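You operate a simulated robot arm through the tools that you are given. There is no shell and no other tool. Be economical: measure what you need, move in short steps, check, and stop when the job is done.

Carry out the task below with a simulated robot arm. There is one attempt and no reset: what you move stays moved.

## Task
Take the bobbin from the top of the side table and put it on top of the grey tin there.

It is judged by the outcome, as a careful person would: the job done as asked, and still so three seconds after it is handed in. It fails if anything else is knocked over, pushed out of place, dropped, spilled or broken.

## Robot
A 6-joint arm with a two-finger parallel gripper, fixed in place. Base frame: the origin is at the foot of the arm, x ahead of it, y to its left, z up; the work surface is at about z = 0. Units: m, degrees, N and s.
With the tool pointing down near the work surface it reaches from about 0.14 to 0.58 m from the base axis. Its first joint turns from -66.0 to 66.0 degrees. Payload 2.1 kg.
The TCP is the grasp point between the finger pads, 0.03 m short of the fingertips. In the tool frame z runs along the fingers and y along their closing line. Largest opening 0.094 m; finger width 0.028, thickness 0.01; the body of the gripper, 0.05 by 0.096 m, starts 0.055 m behind the TCP.
Orientation is told as [roll, pitch, yaw] about the base's x, y, z axes, in that order, counted from this pose: with the fingers straight down and closing along the base's y, the tool's x points along the base's -x, its y along +y and its z along -z.

## Interface
- The arm moves only by the tool arm_command. Its argument "steps" is one flat list of numbers, 7 for each row, row after row: the shift along the tool's x, y, z in mm, then the turn, a rotation vector about the tool's x, y, z in degrees, then the opening, from 0 (shut) to 1 (fully open). In form: [x, y, z, rx, ry, rz, jaw, x, y, z, rx, ry, rz, jaw, ...]. A call has 1 to 12 rows; each row shifts and turns the commanded pose from where the row before left it, along the tool's axes as they then stand. Each row takes 0.2 s and may step no farther than 0.05 m and 8.6 degrees from the row before; otherwise, or with a gripper value out of range, the whole call is refused. Where a pose cannot be reached the arm comes as near as it can. A force on the tool above 40 N (or 10 N above the force at the start of the call, whichever is more), or a blocked arm, ends the call early, and 0.2 s more pass. Each finger travels about 0.072 m/s and halts on what it meets, pressing with about 43 N; the grip force reading is that of the motor and also rises with nothing between the fingers. The clock runs only during rows and for 0.2 s after the last one: add rows that do not move to give the fingers time. It gives the time, the measured TCP pose, the force on the tool (base axes), the opening and the grip force at its end, in the units of the frame above (readings bear some noise).
- Cameras (640 x 400 px; columns grow to the right, rows downward): "scene" is fixed at [0.0742, -0.398, 0.4809]; the picture's right is [0.53, -0.85, 0.00], its down [-0.39, -0.24, -0.89] and it looks along [0.75, 0.48, -0.46] (base axes); focal length 251 px, centre (320, 200). "wrist" rides on the gripper at [0.076, 0.014, -0.103] in the tool frame; the picture's right is [-0.18, 0.98, 0.00], its down [-0.75, -0.14, -0.64] and it looks along [-0.63, -0.12, 0.77] (tool axes); focal length 243 px, centre (320, 200). There is no depth. A picture from a camera that has moved, and an enlarged one, comes with that camera's place and axes in the base frame and with its lens. The place of the scene camera against the robot may be out by one fixed shift of up to 0.025 m in any direction.
- get_image(camera): a new picture of that camera. No time passes.
- inspect(camera, box): a new picture of the part [left, top, right, bottom] of that camera's present view, enlarged. No time passes.
- close_job(): hands the job in; it is judged then, once.

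Work in short steps. Places have to be worked out from the pictures, the camera data and where the tool is seen: move nearer, look again, correct. Check each grasp and each placing, and mend what went wrong. You have 90 turns and 46 pictures in all, those below and enlarged ones among them. Open the gripper and draw the arm clear of the work before you hand the job in, unless the task says otherwise; then end with one line.

The tools are called after "Call:" as a command line: name --argument value ..., lists and objects as JSON in quotes. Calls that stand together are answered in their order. arm_command: Moves the arm, as the interface text tells. Its arguments: {"type":"object","properties":{"steps":{"type":"array","items":{"type":"number"}}},"required":["steps"]} The other tools are called the same way: get_image (camera) takes a picture; inspect (camera, box) takes an enlarged picture of a part of a camera's view; close_job () hands the job in.

At the start:

```text
clock: 0.0
tcp_pos: [0.3293, -0.0356, 0.3653]
orientation: [0.0, -0.2, 0.1]
wrist_force: [-0.3, 0.2, 0.5]
gripper_width: 0.0939
gripper_force: 0.0
```

scene: 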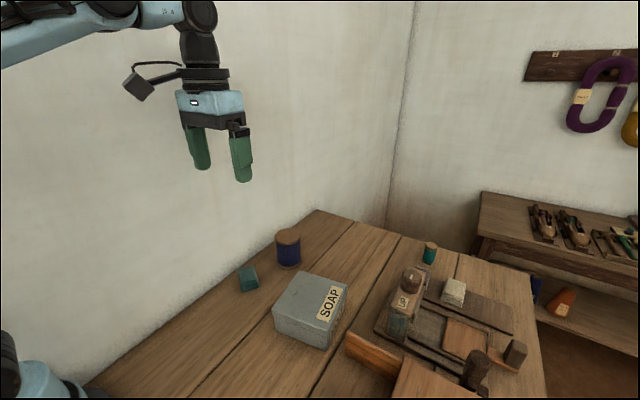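
wrist: 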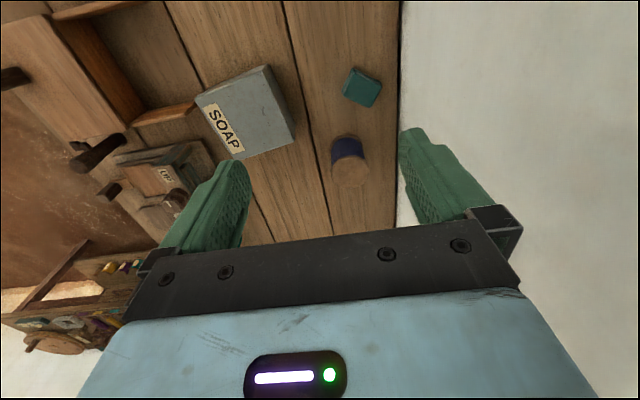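

I'll look closer at the candidates: the blue spool beside the grey SOAP tin, and a smaller teal item further off.

Call:
inspect --camera "scene" --box '[220, 200, 380, 300]'

Call:
inspect --camera "scene" --box '[360, 220, 560, 345]'

Call:
inspect --camera "wrist" --box '[180, 30, 420, 200]'

```text
4.00 times, centred on (300, 250) of scene
camera zoom: at [0.0742, -0.398, 0.4809], right [0.53, -0.85, 0.0], down [-0.39, -0.24, -0.89], along [0.75, 0.48, -0.46], focal length 1005 px, centre (400, 0)
```

zoom: 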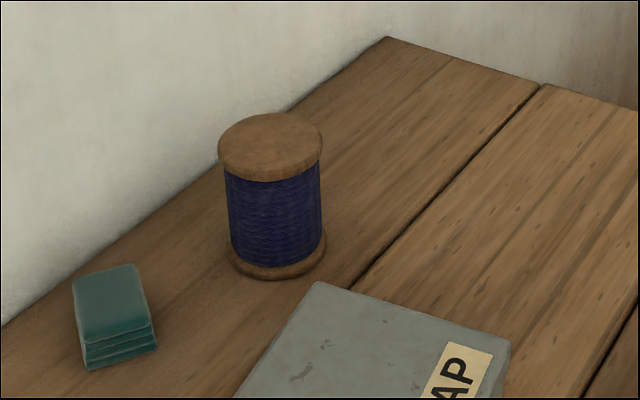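

```text
3.20 times, centred on (460, 282) of scene
camera zoom: at [0.0742, -0.398, 0.4809], right [0.53, -0.85, 0.0], down [-0.39, -0.24, -0.89], along [0.75, 0.48, -0.46], focal length 804 px, centre (-128, -64)
```

zoom: 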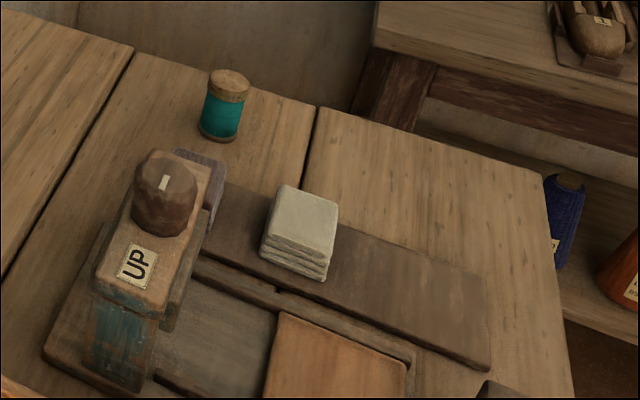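

```text
2.35 times, centred on (300, 115) of wrist
camera zoom: at [0.2526, -0.0216, 0.468], right [0.18, 0.98, 0.0], down [0.75, -0.14, 0.64], along [0.63, -0.12, -0.77], focal length 571 px, centre (367, 400)
```

zoom: 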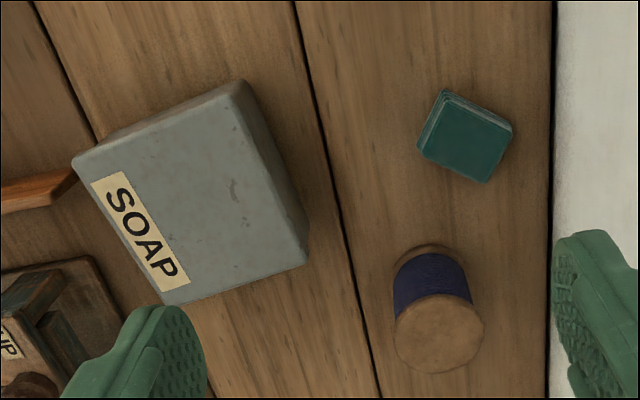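

The blue spool beside the tin is the only bobbin in reach: about (0.50, -0.01), ~0.065 across and ~0.09 tall. The teal one is about 0.78 m away. The tin's top is centred near (0.38, -0.17). I'll move high above the bobbin, then look again.

Call:
arm_command --steps '[-34, 5, 20, 0, 0, 0, 1, -34, 5, 20, 0, 0, 0, 1, -34, 5, 20, 0, 0, 0, 1, -34, 5, 20, 0, 0, 0, 1, -34, 5, 20, 0, 0, 0, 1, 0, 0, 0, 0, 0, 0, 1]'

Call:
get_image --camera "wrist"

Call:
get_image --camera "scene"

```text
clock: 1.4
tcp_pos: [0.4991, -0.0081, 0.2651]
orientation: [0.1, -0.1, 0.1]
wrist_force: [0.3, -0.8, 0.0]
gripper_width: 0.094
gripper_force: 0.0
```

```text
40 pictures are left
camera wrist: at [0.4217, 0.006, 0.3673], right [0.18, 0.98, 0.0], down [0.75, -0.14, 0.64], along [0.63, -0.12, -0.77], focal length 243 px, centre (320, 200)
```

wrist: 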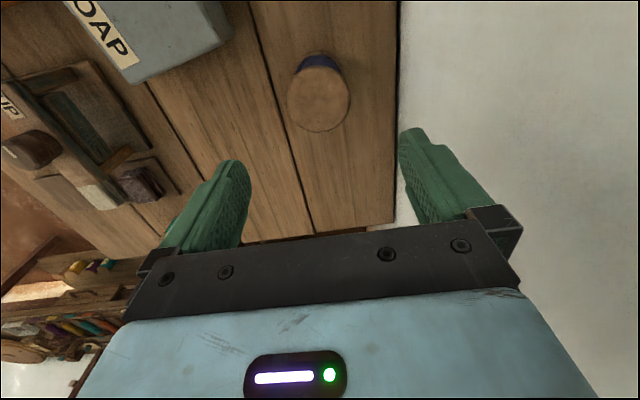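

```text
39 pictures are left
```

scene: 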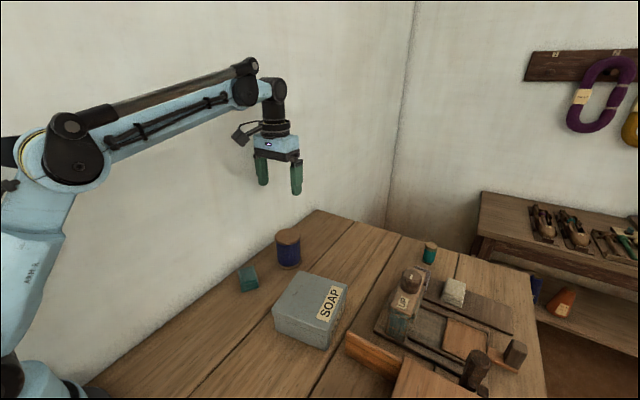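

The two wrist rays cross at the bobbin's top: centre about (0.5055, -0.0115), top z about 0.09, about 0.07 across. I'll centre over it and come down to z ≈ 0.135, with the tips still above the top, then check.

Call:
arm_command --steps '[-6, -3, 20, 0, 0, 0, 1, 0, 0, 40, 0, 0, 0, 1, 0, 0, 40, 0, 0, 0, 1, 0, 0, 30, 0, 0, 0, 1, 0, 0, 0, 0, 0, 0, 1]'

Call:
get_image --camera "wrist"

Call:
inspect --camera "scene" --box '[220, 170, 380, 270]'

```text
clock: 2.6
tcp_pos: [0.5066, -0.0131, 0.1359]
orientation: [0.1, 0.0, -0.1]
wrist_force: [-0.9, 0.3, -0.8]
gripper_width: 0.0941
gripper_force: 0.1
```

```text
38 pictures are left
camera wrist: at [0.4299, 0.0016, 0.2377], right [0.18, 0.98, 0.0], down [0.75, -0.14, 0.64], along [0.63, -0.12, -0.77], focal length 243 px, centre (320, 200)
```

wrist: 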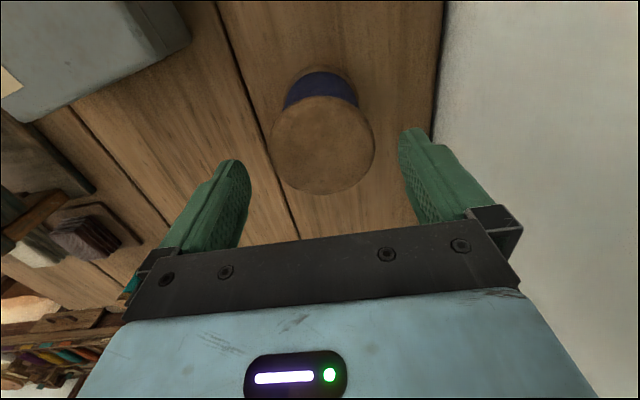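

```text
4.00 times, centred on (300, 220) of scene
camera zoom: at [0.0742, -0.398, 0.4809], right [0.53, -0.85, 0.0], down [-0.39, -0.24, -0.89], along [0.75, 0.48, -0.46], focal length 1005 px, centre (400, 120)
```

zoom: 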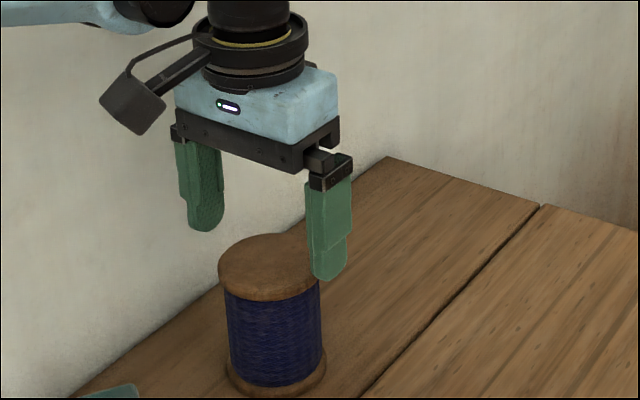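

The bobbin's top is at (0.504, -0.0106), so I need +2 mm in y. I'll correct that and descend to TCP z ≈ 0.072, so the pads straddle the upper flange and thread.

Call:
arm_command --steps '[2, 2.5, 0, 0, 0, 0, 1, 0, 0, 16, 0, 0, 0, 1, 0, 0, 16, 0, 0, 0, 1, 0, 0, 16, 0, 0, 0, 1, 0, 0, 16, 0, 0, 0, 1, 0, 0, 0, 0, 0, 0, 1]'

Call:
get_image --camera "wrist"

```text
clock: 4.0
tcp_pos: [0.5022, -0.0112, 0.0734]
orientation: [0.1, -0.1, -0.1]
wrist_force: [0.5, -0.5, 0.9]
gripper_width: 0.0942
gripper_force: 0.0
```

```text
36 pictures are left
camera wrist: at [0.426, 0.0027, 0.1749], right [0.18, 0.98, 0.0], down [0.75, -0.14, 0.64], along [0.63, -0.12, -0.77], focal length 243 px, centre (320, 200)
```

wrist: 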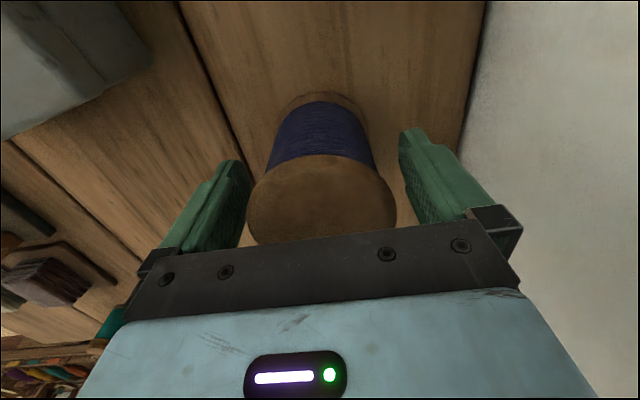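

The bobbin is centred between the pads with clearance on both sides. Closing the gripper.

Call:
arm_command --steps '[0, 1, 0, 0, 0, 0, 0.8, 0, 0, 0, 0, 0, 0, 0.5, 0, 0, 0, 0, 0, 0, 0.5, 0, 0, 0, 0, 0, 0, 0.5]'

```text
clock: 5.0
tcp_pos: [0.5045, -0.0102, 0.0725]
orientation: [-0.1, -0.1, 0.1]
wrist_force: [-1.9, -4.7, 8.8]
gripper_width: 0.0746
gripper_force: 43.0
```

The fingers stopped at 0.0746 m with full grip force, so the bobbin is held. I'll lift it slowly and check.

Call:
arm_command --steps '[0, 0, -10, 0, 0, 0, 0.5, 0, 0, -20, 0, 0, 0, 0.5, 0, 0, -30, 0, 0, 0, 0.5, 0, 0, -30, 0, 0, 0, 0.5, 0, 0, -30, 0, 0, 0, 0.5, 0, 0, 0, 0, 0, 0, 0.5]'

Call:
get_image --camera "wrist"

Call:
get_image --camera "scene"

```text
clock: 6.4
tcp_pos: [0.5044, -0.009, 0.1919]
orientation: [0.2, -0.1, 0.1]
wrist_force: [0.3, -0.4, -0.8]
gripper_width: 0.0747
gripper_force: 42.9
```

```text
35 pictures are left
camera wrist: at [0.4273, 0.0061, 0.2935], right [0.18, 0.98, 0.0], down [0.75, -0.14, 0.64], along [0.63, -0.12, -0.77], focal length 243 px, centre (320, 200)
```

wrist: 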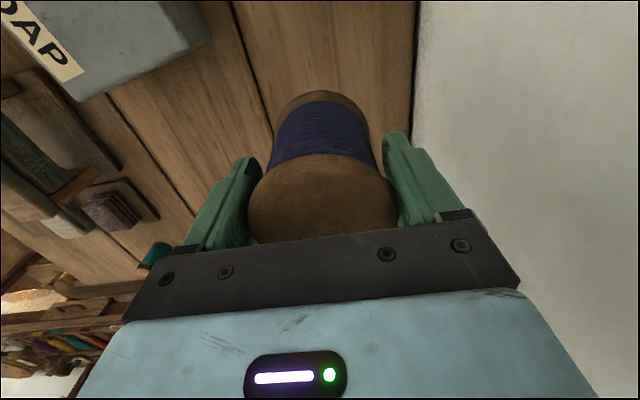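

```text
34 pictures are left
```

scene: 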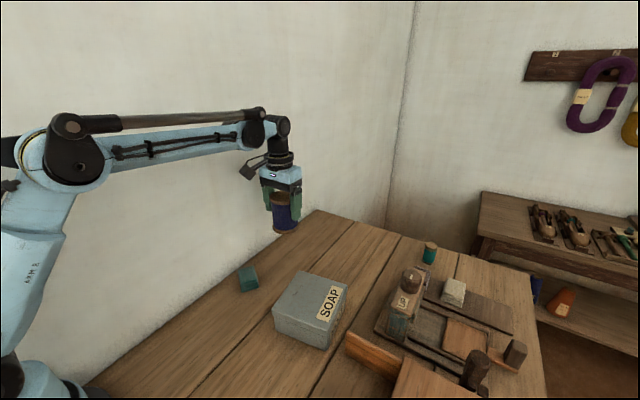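

The bobbin is held upright, and its base sits about 0.0725 m below the TCP. I'll move high above the tin's neighbourhood to measure its top.

Call:
arm_command --steps '[0, 0, -40, 0, 0, 0, 0.5, 0, 0, -40, 0, 0, 0, 0.5, 25, -27, 0, 0, 0, 0, 0.5, 25, -27, 0, 0, 0, 0, 0.5, 25, -27, 0, 0, 0, 0, 0.5, 25, -27, 0, 0, 0, 0, 0.5, 25, -27, 0, 0, 0, 0, 0.5, 25, -27, 0, 0, 0, 0, 0.5, 0, 0, 0, 0, 0, 0, 0.5]'

Call:
get_image --camera "wrist"

Call:
get_image --camera "scene"

```text
clock: 8.4
tcp_pos: [0.3533, -0.1729, 0.2717]
orientation: [0.1, -0.1, 0.0]
wrist_force: [-0.1, -0.5, -1.9]
gripper_width: 0.0745
gripper_force: 42.6
```

```text
33 pictures are left
camera wrist: at [0.2772, -0.1583, 0.3734], right [0.18, 0.98, 0.0], down [0.75, -0.14, 0.64], along [0.63, -0.12, -0.77], focal length 243 px, centre (320, 200)
```

wrist: 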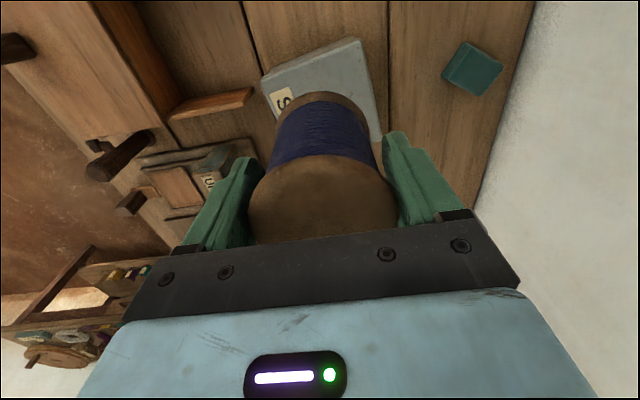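

```text
32 pictures are left
```

scene: 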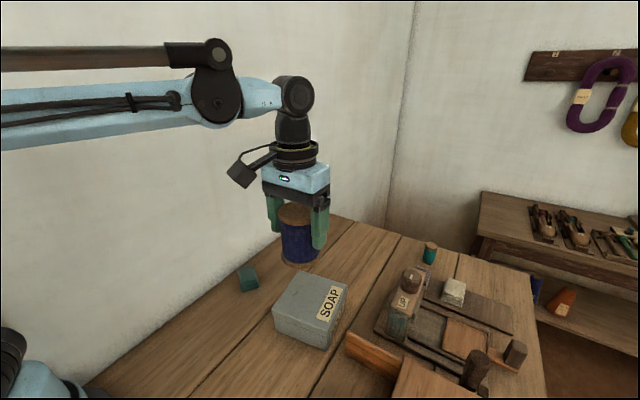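

Call:
inspect --camera "wrist" --box '[240, 20, 400, 120]'

Call:
inspect --camera "scene" --box '[240, 260, 400, 360]'

```text
4.00 times, centred on (320, 70) of wrist
camera zoom: at [0.2772, -0.1583, 0.3734], right [0.18, 0.98, 0.0], down [0.75, -0.14, 0.64], along [0.63, -0.12, -0.77], focal length 970 px, centre (320, 720)
```

zoom: 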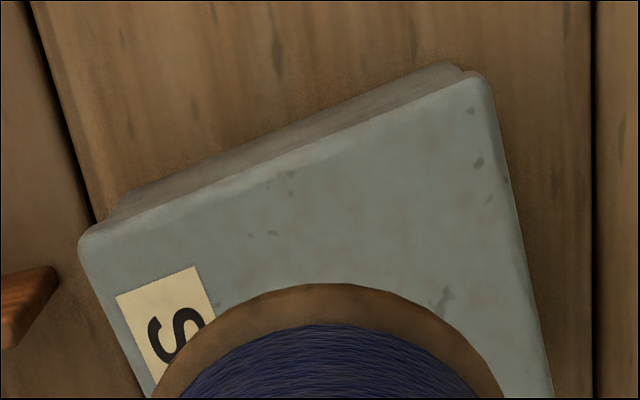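

```text
4.00 times, centred on (320, 310) of scene
camera zoom: at [0.0742, -0.398, 0.4809], right [0.53, -0.85, 0.0], down [-0.39, -0.24, -0.89], along [0.75, 0.48, -0.46], focal length 1005 px, centre (320, -240)
```

zoom: 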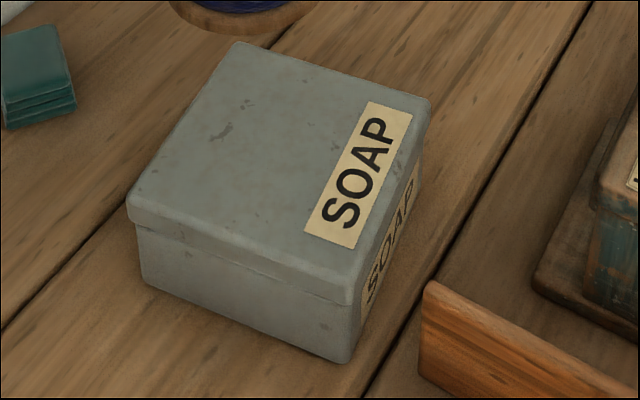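

The tin's top is a square about 0.12 m on a side, centred near (0.390, -0.1755), with its top at z ≈ 0.057. The bobbin should therefore seat with TCP z ≈ 0.130. I'll move over the centre, drop to z ≈ 0.15 and check.

Call:
arm_command --steps '[-37, -2.5, 0, 0, 0, 0, 0.5, 0, 0, 30, 0, 0, 0, 0.5, 0, 0, 30, 0, 0, 0, 0.5, 0, 0, 30, 0, 0, 0, 0.5, 0, 0, 30, 0, 0, 0, 0.5, 0, 0, 0, 0, 0, 0, 0.5]'

Call:
get_image --camera "wrist"

Call:
inspect --camera "scene" --box '[220, 210, 412, 330]'

```text
clock: 9.8
tcp_pos: [0.3938, -0.1744, 0.1516]
orientation: [0.1, -0.1, 0.1]
wrist_force: [-0.7, 1.0, -1.6]
gripper_width: 0.0747
gripper_force: 43.2
```

```text
29 pictures are left
camera wrist: at [0.3168, -0.1605, 0.2544], right [0.18, 0.98, 0.0], down [0.75, -0.14, 0.64], along [0.63, -0.12, -0.77], focal length 243 px, centre (320, 200)
```

wrist: 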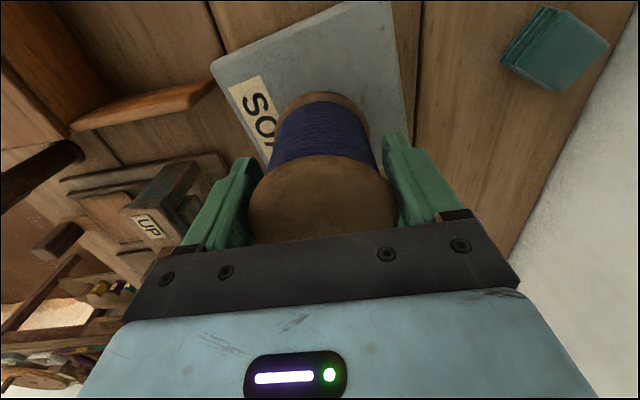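

```text
3.33 times, centred on (316, 270) of scene
camera zoom: at [0.0742, -0.398, 0.4809], right [0.53, -0.85, 0.0], down [-0.39, -0.24, -0.89], along [0.75, 0.48, -0.46], focal length 838 px, centre (333, -33)
```

zoom: 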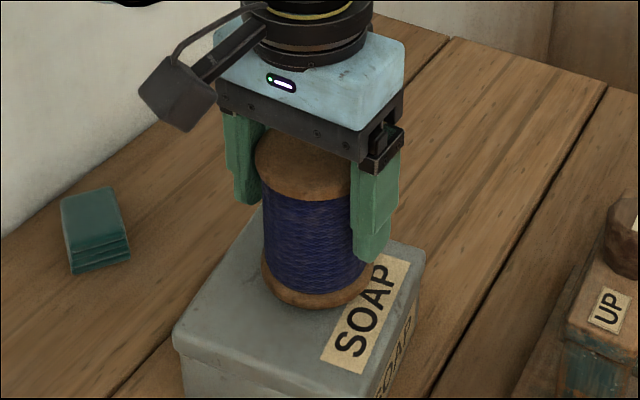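

The bobbin is over the middle of the tin, with its base about 20 mm above the lid. I'll shift back 4 mm and lower gently.

Call:
arm_command --steps '[4, -1, 4, 0, 0, 0, 0.5, 0, 0, 4, 0, 0, 0, 0.5, 0, 0, 4, 0, 0, 0, 0.5, 0, 0, 3, 0, 0, 0, 0.5, 0, 0, 2, 0, 0, 0, 0.5, 0, 0, 0, 0, 0, 0, 0.5]'

Call:
inspect --camera "scene" --box '[220, 230, 412, 350]'

```text
clock: 10.7
tcp_pos: [0.3867, -0.1759, 0.1412]
orientation: [0.1, -0.1, 0.1]
wrist_force: [-1.0, -0.5, 11.0]
gripper_width: 0.0743
gripper_force: 43.2
stopped in row 4: the force on the tool passed its limit (the readings are from after the stop); the commanded pose is now the measured one
```

```text
3.33 times, centred on (316, 290) of scene
camera zoom: at [0.0741, -0.398, 0.4809], right [0.53, -0.85, 0.0], down [-0.39, -0.24, -0.89], along [0.75, 0.48, -0.46], focal length 838 px, centre (333, -100)
```

zoom: 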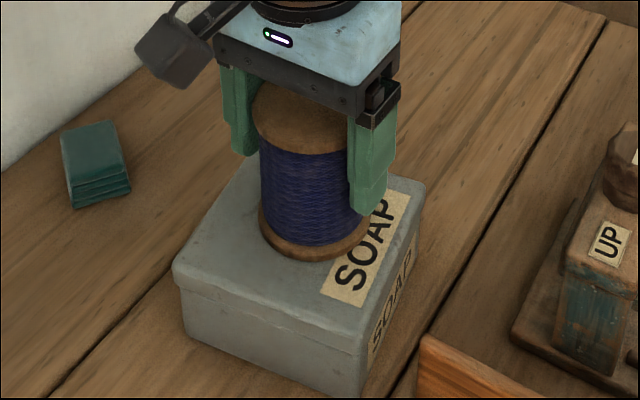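

Contact came at TCP z = 0.141 with 11 N upward. The base sits well inside the lid, near the centre. I'll check from the wrist that it's flat before I release.

Call:
arm_command --steps '[0, 0, 0, 0, 0, 0, 0.5]'

Call:
get_image --camera "wrist"

```text
clock: 11.1
tcp_pos: [0.3878, -0.1757, 0.1415]
orientation: [0.1, -0.1, 0.1]
wrist_force: [-1.7, 1.2, 16.9]
gripper_width: 0.0749
gripper_force: 43.3
```

```text
26 pictures are left
camera wrist: at [0.3117, -0.1618, 0.2443], right [0.18, 0.98, 0.0], down [0.75, -0.14, 0.64], along [0.63, -0.12, -0.77], focal length 243 px, centre (320, 200)
```

wrist: 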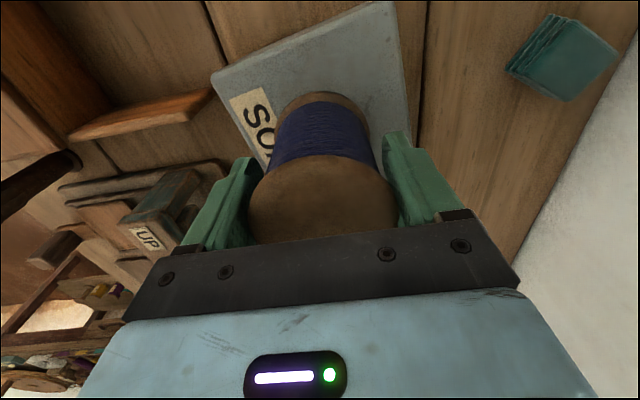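

The steady ~17 N shows the bobbin is resting on the lid, and the lid centre comes out at (0.389, -0.173) against the TCP at (0.388, -0.176), so it's well centred. I'll ease up 1 mm to relieve the press, then open slowly.

Call:
arm_command --steps '[0, 0, -1, 0, 0, 0, 0.5, 0, 0, 0, 0, 0, 0, 0.8, 0, 0, 0, 0, 0, 0, 0.85, 0, 0, 0, 0, 0, 0, 0.9, 0, 0, 0, 0, 0, 0, 1, 0, 0, 0, 0, 0, 0, 1]'

Call:
get_image --camera "wrist"

```text
clock: 12.5
tcp_pos: [0.3871, -0.1757, 0.143]
orientation: [0.1, -0.2, 0.0]
wrist_force: [-0.4, 0.1, -0.3]
gripper_width: 0.0938
gripper_force: 0.0
```

```text
25 pictures are left
camera wrist: at [0.3116, -0.1617, 0.2452], right [0.18, 0.98, 0.0], down [0.75, -0.14, 0.64], along [0.63, -0.12, -0.77], focal length 243 px, centre (320, 200)
```

wrist: 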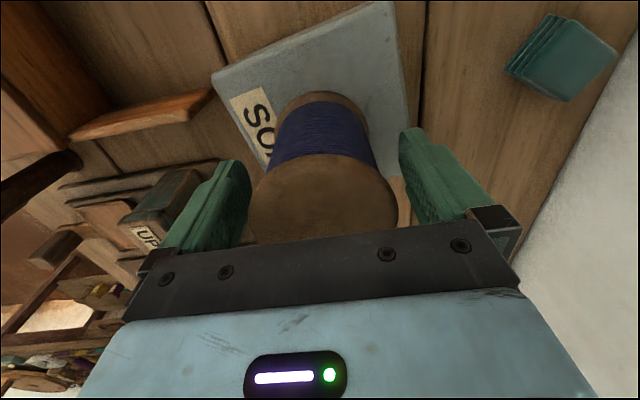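

The gripper is open with no force on the tool, and the bobbin stands upright with clearance on both sides. I'll rise straight up, clear of it.

Call:
arm_command --steps '[0, 0, -15, 0, 0, 0, 1, 0, 0, -20, 0, 0, 0, 1, 0, 0, -30, 0, 0, 0, 1, 0, 0, -40, 0, 0, 0, 1, 0, 0, -40, 0, 0, 0, 1, 30, 0, 0, 0, 0, 0, 1, 30, 0, 0, 0, 0, 0, 1, 0, 0, 0, 0, 0, 0, 1]'

Call:
get_image --camera "scene"

Call:
inspect --camera "scene" --box '[220, 230, 412, 350]'

```text
clock: 14.3
tcp_pos: [0.3246, -0.177, 0.2863]
orientation: [0.1, -0.1, 0.1]
wrist_force: [1.1, -0.2, -0.9]
gripper_width: 0.0938
gripper_force: 0.0
```

```text
24 pictures are left
```

scene: 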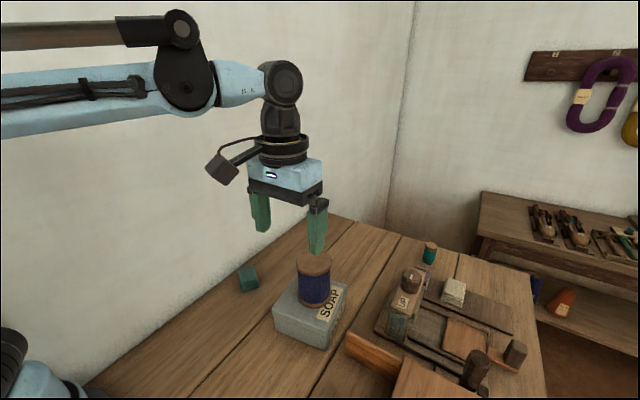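

```text
3.33 times, centred on (316, 290) of scene
camera zoom: at [0.0742, -0.398, 0.4809], right [0.53, -0.85, 0.0], down [-0.39, -0.24, -0.89], along [0.75, 0.48, -0.46], focal length 838 px, centre (333, -100)
```

zoom: 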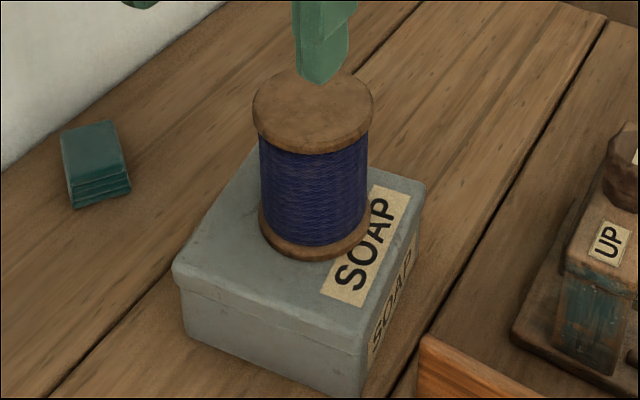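

The bobbin stands upright on the tin, the tin and everything else are where they were, and the arm is clear and open. Handing in.

Call:
close_job

```text
The job is handed in.
```

The blue bobbin is standing upright near the centre of the grey soap tin's lid; nothing else was moved, and I drew the arm clear with the gripper open before handing in.
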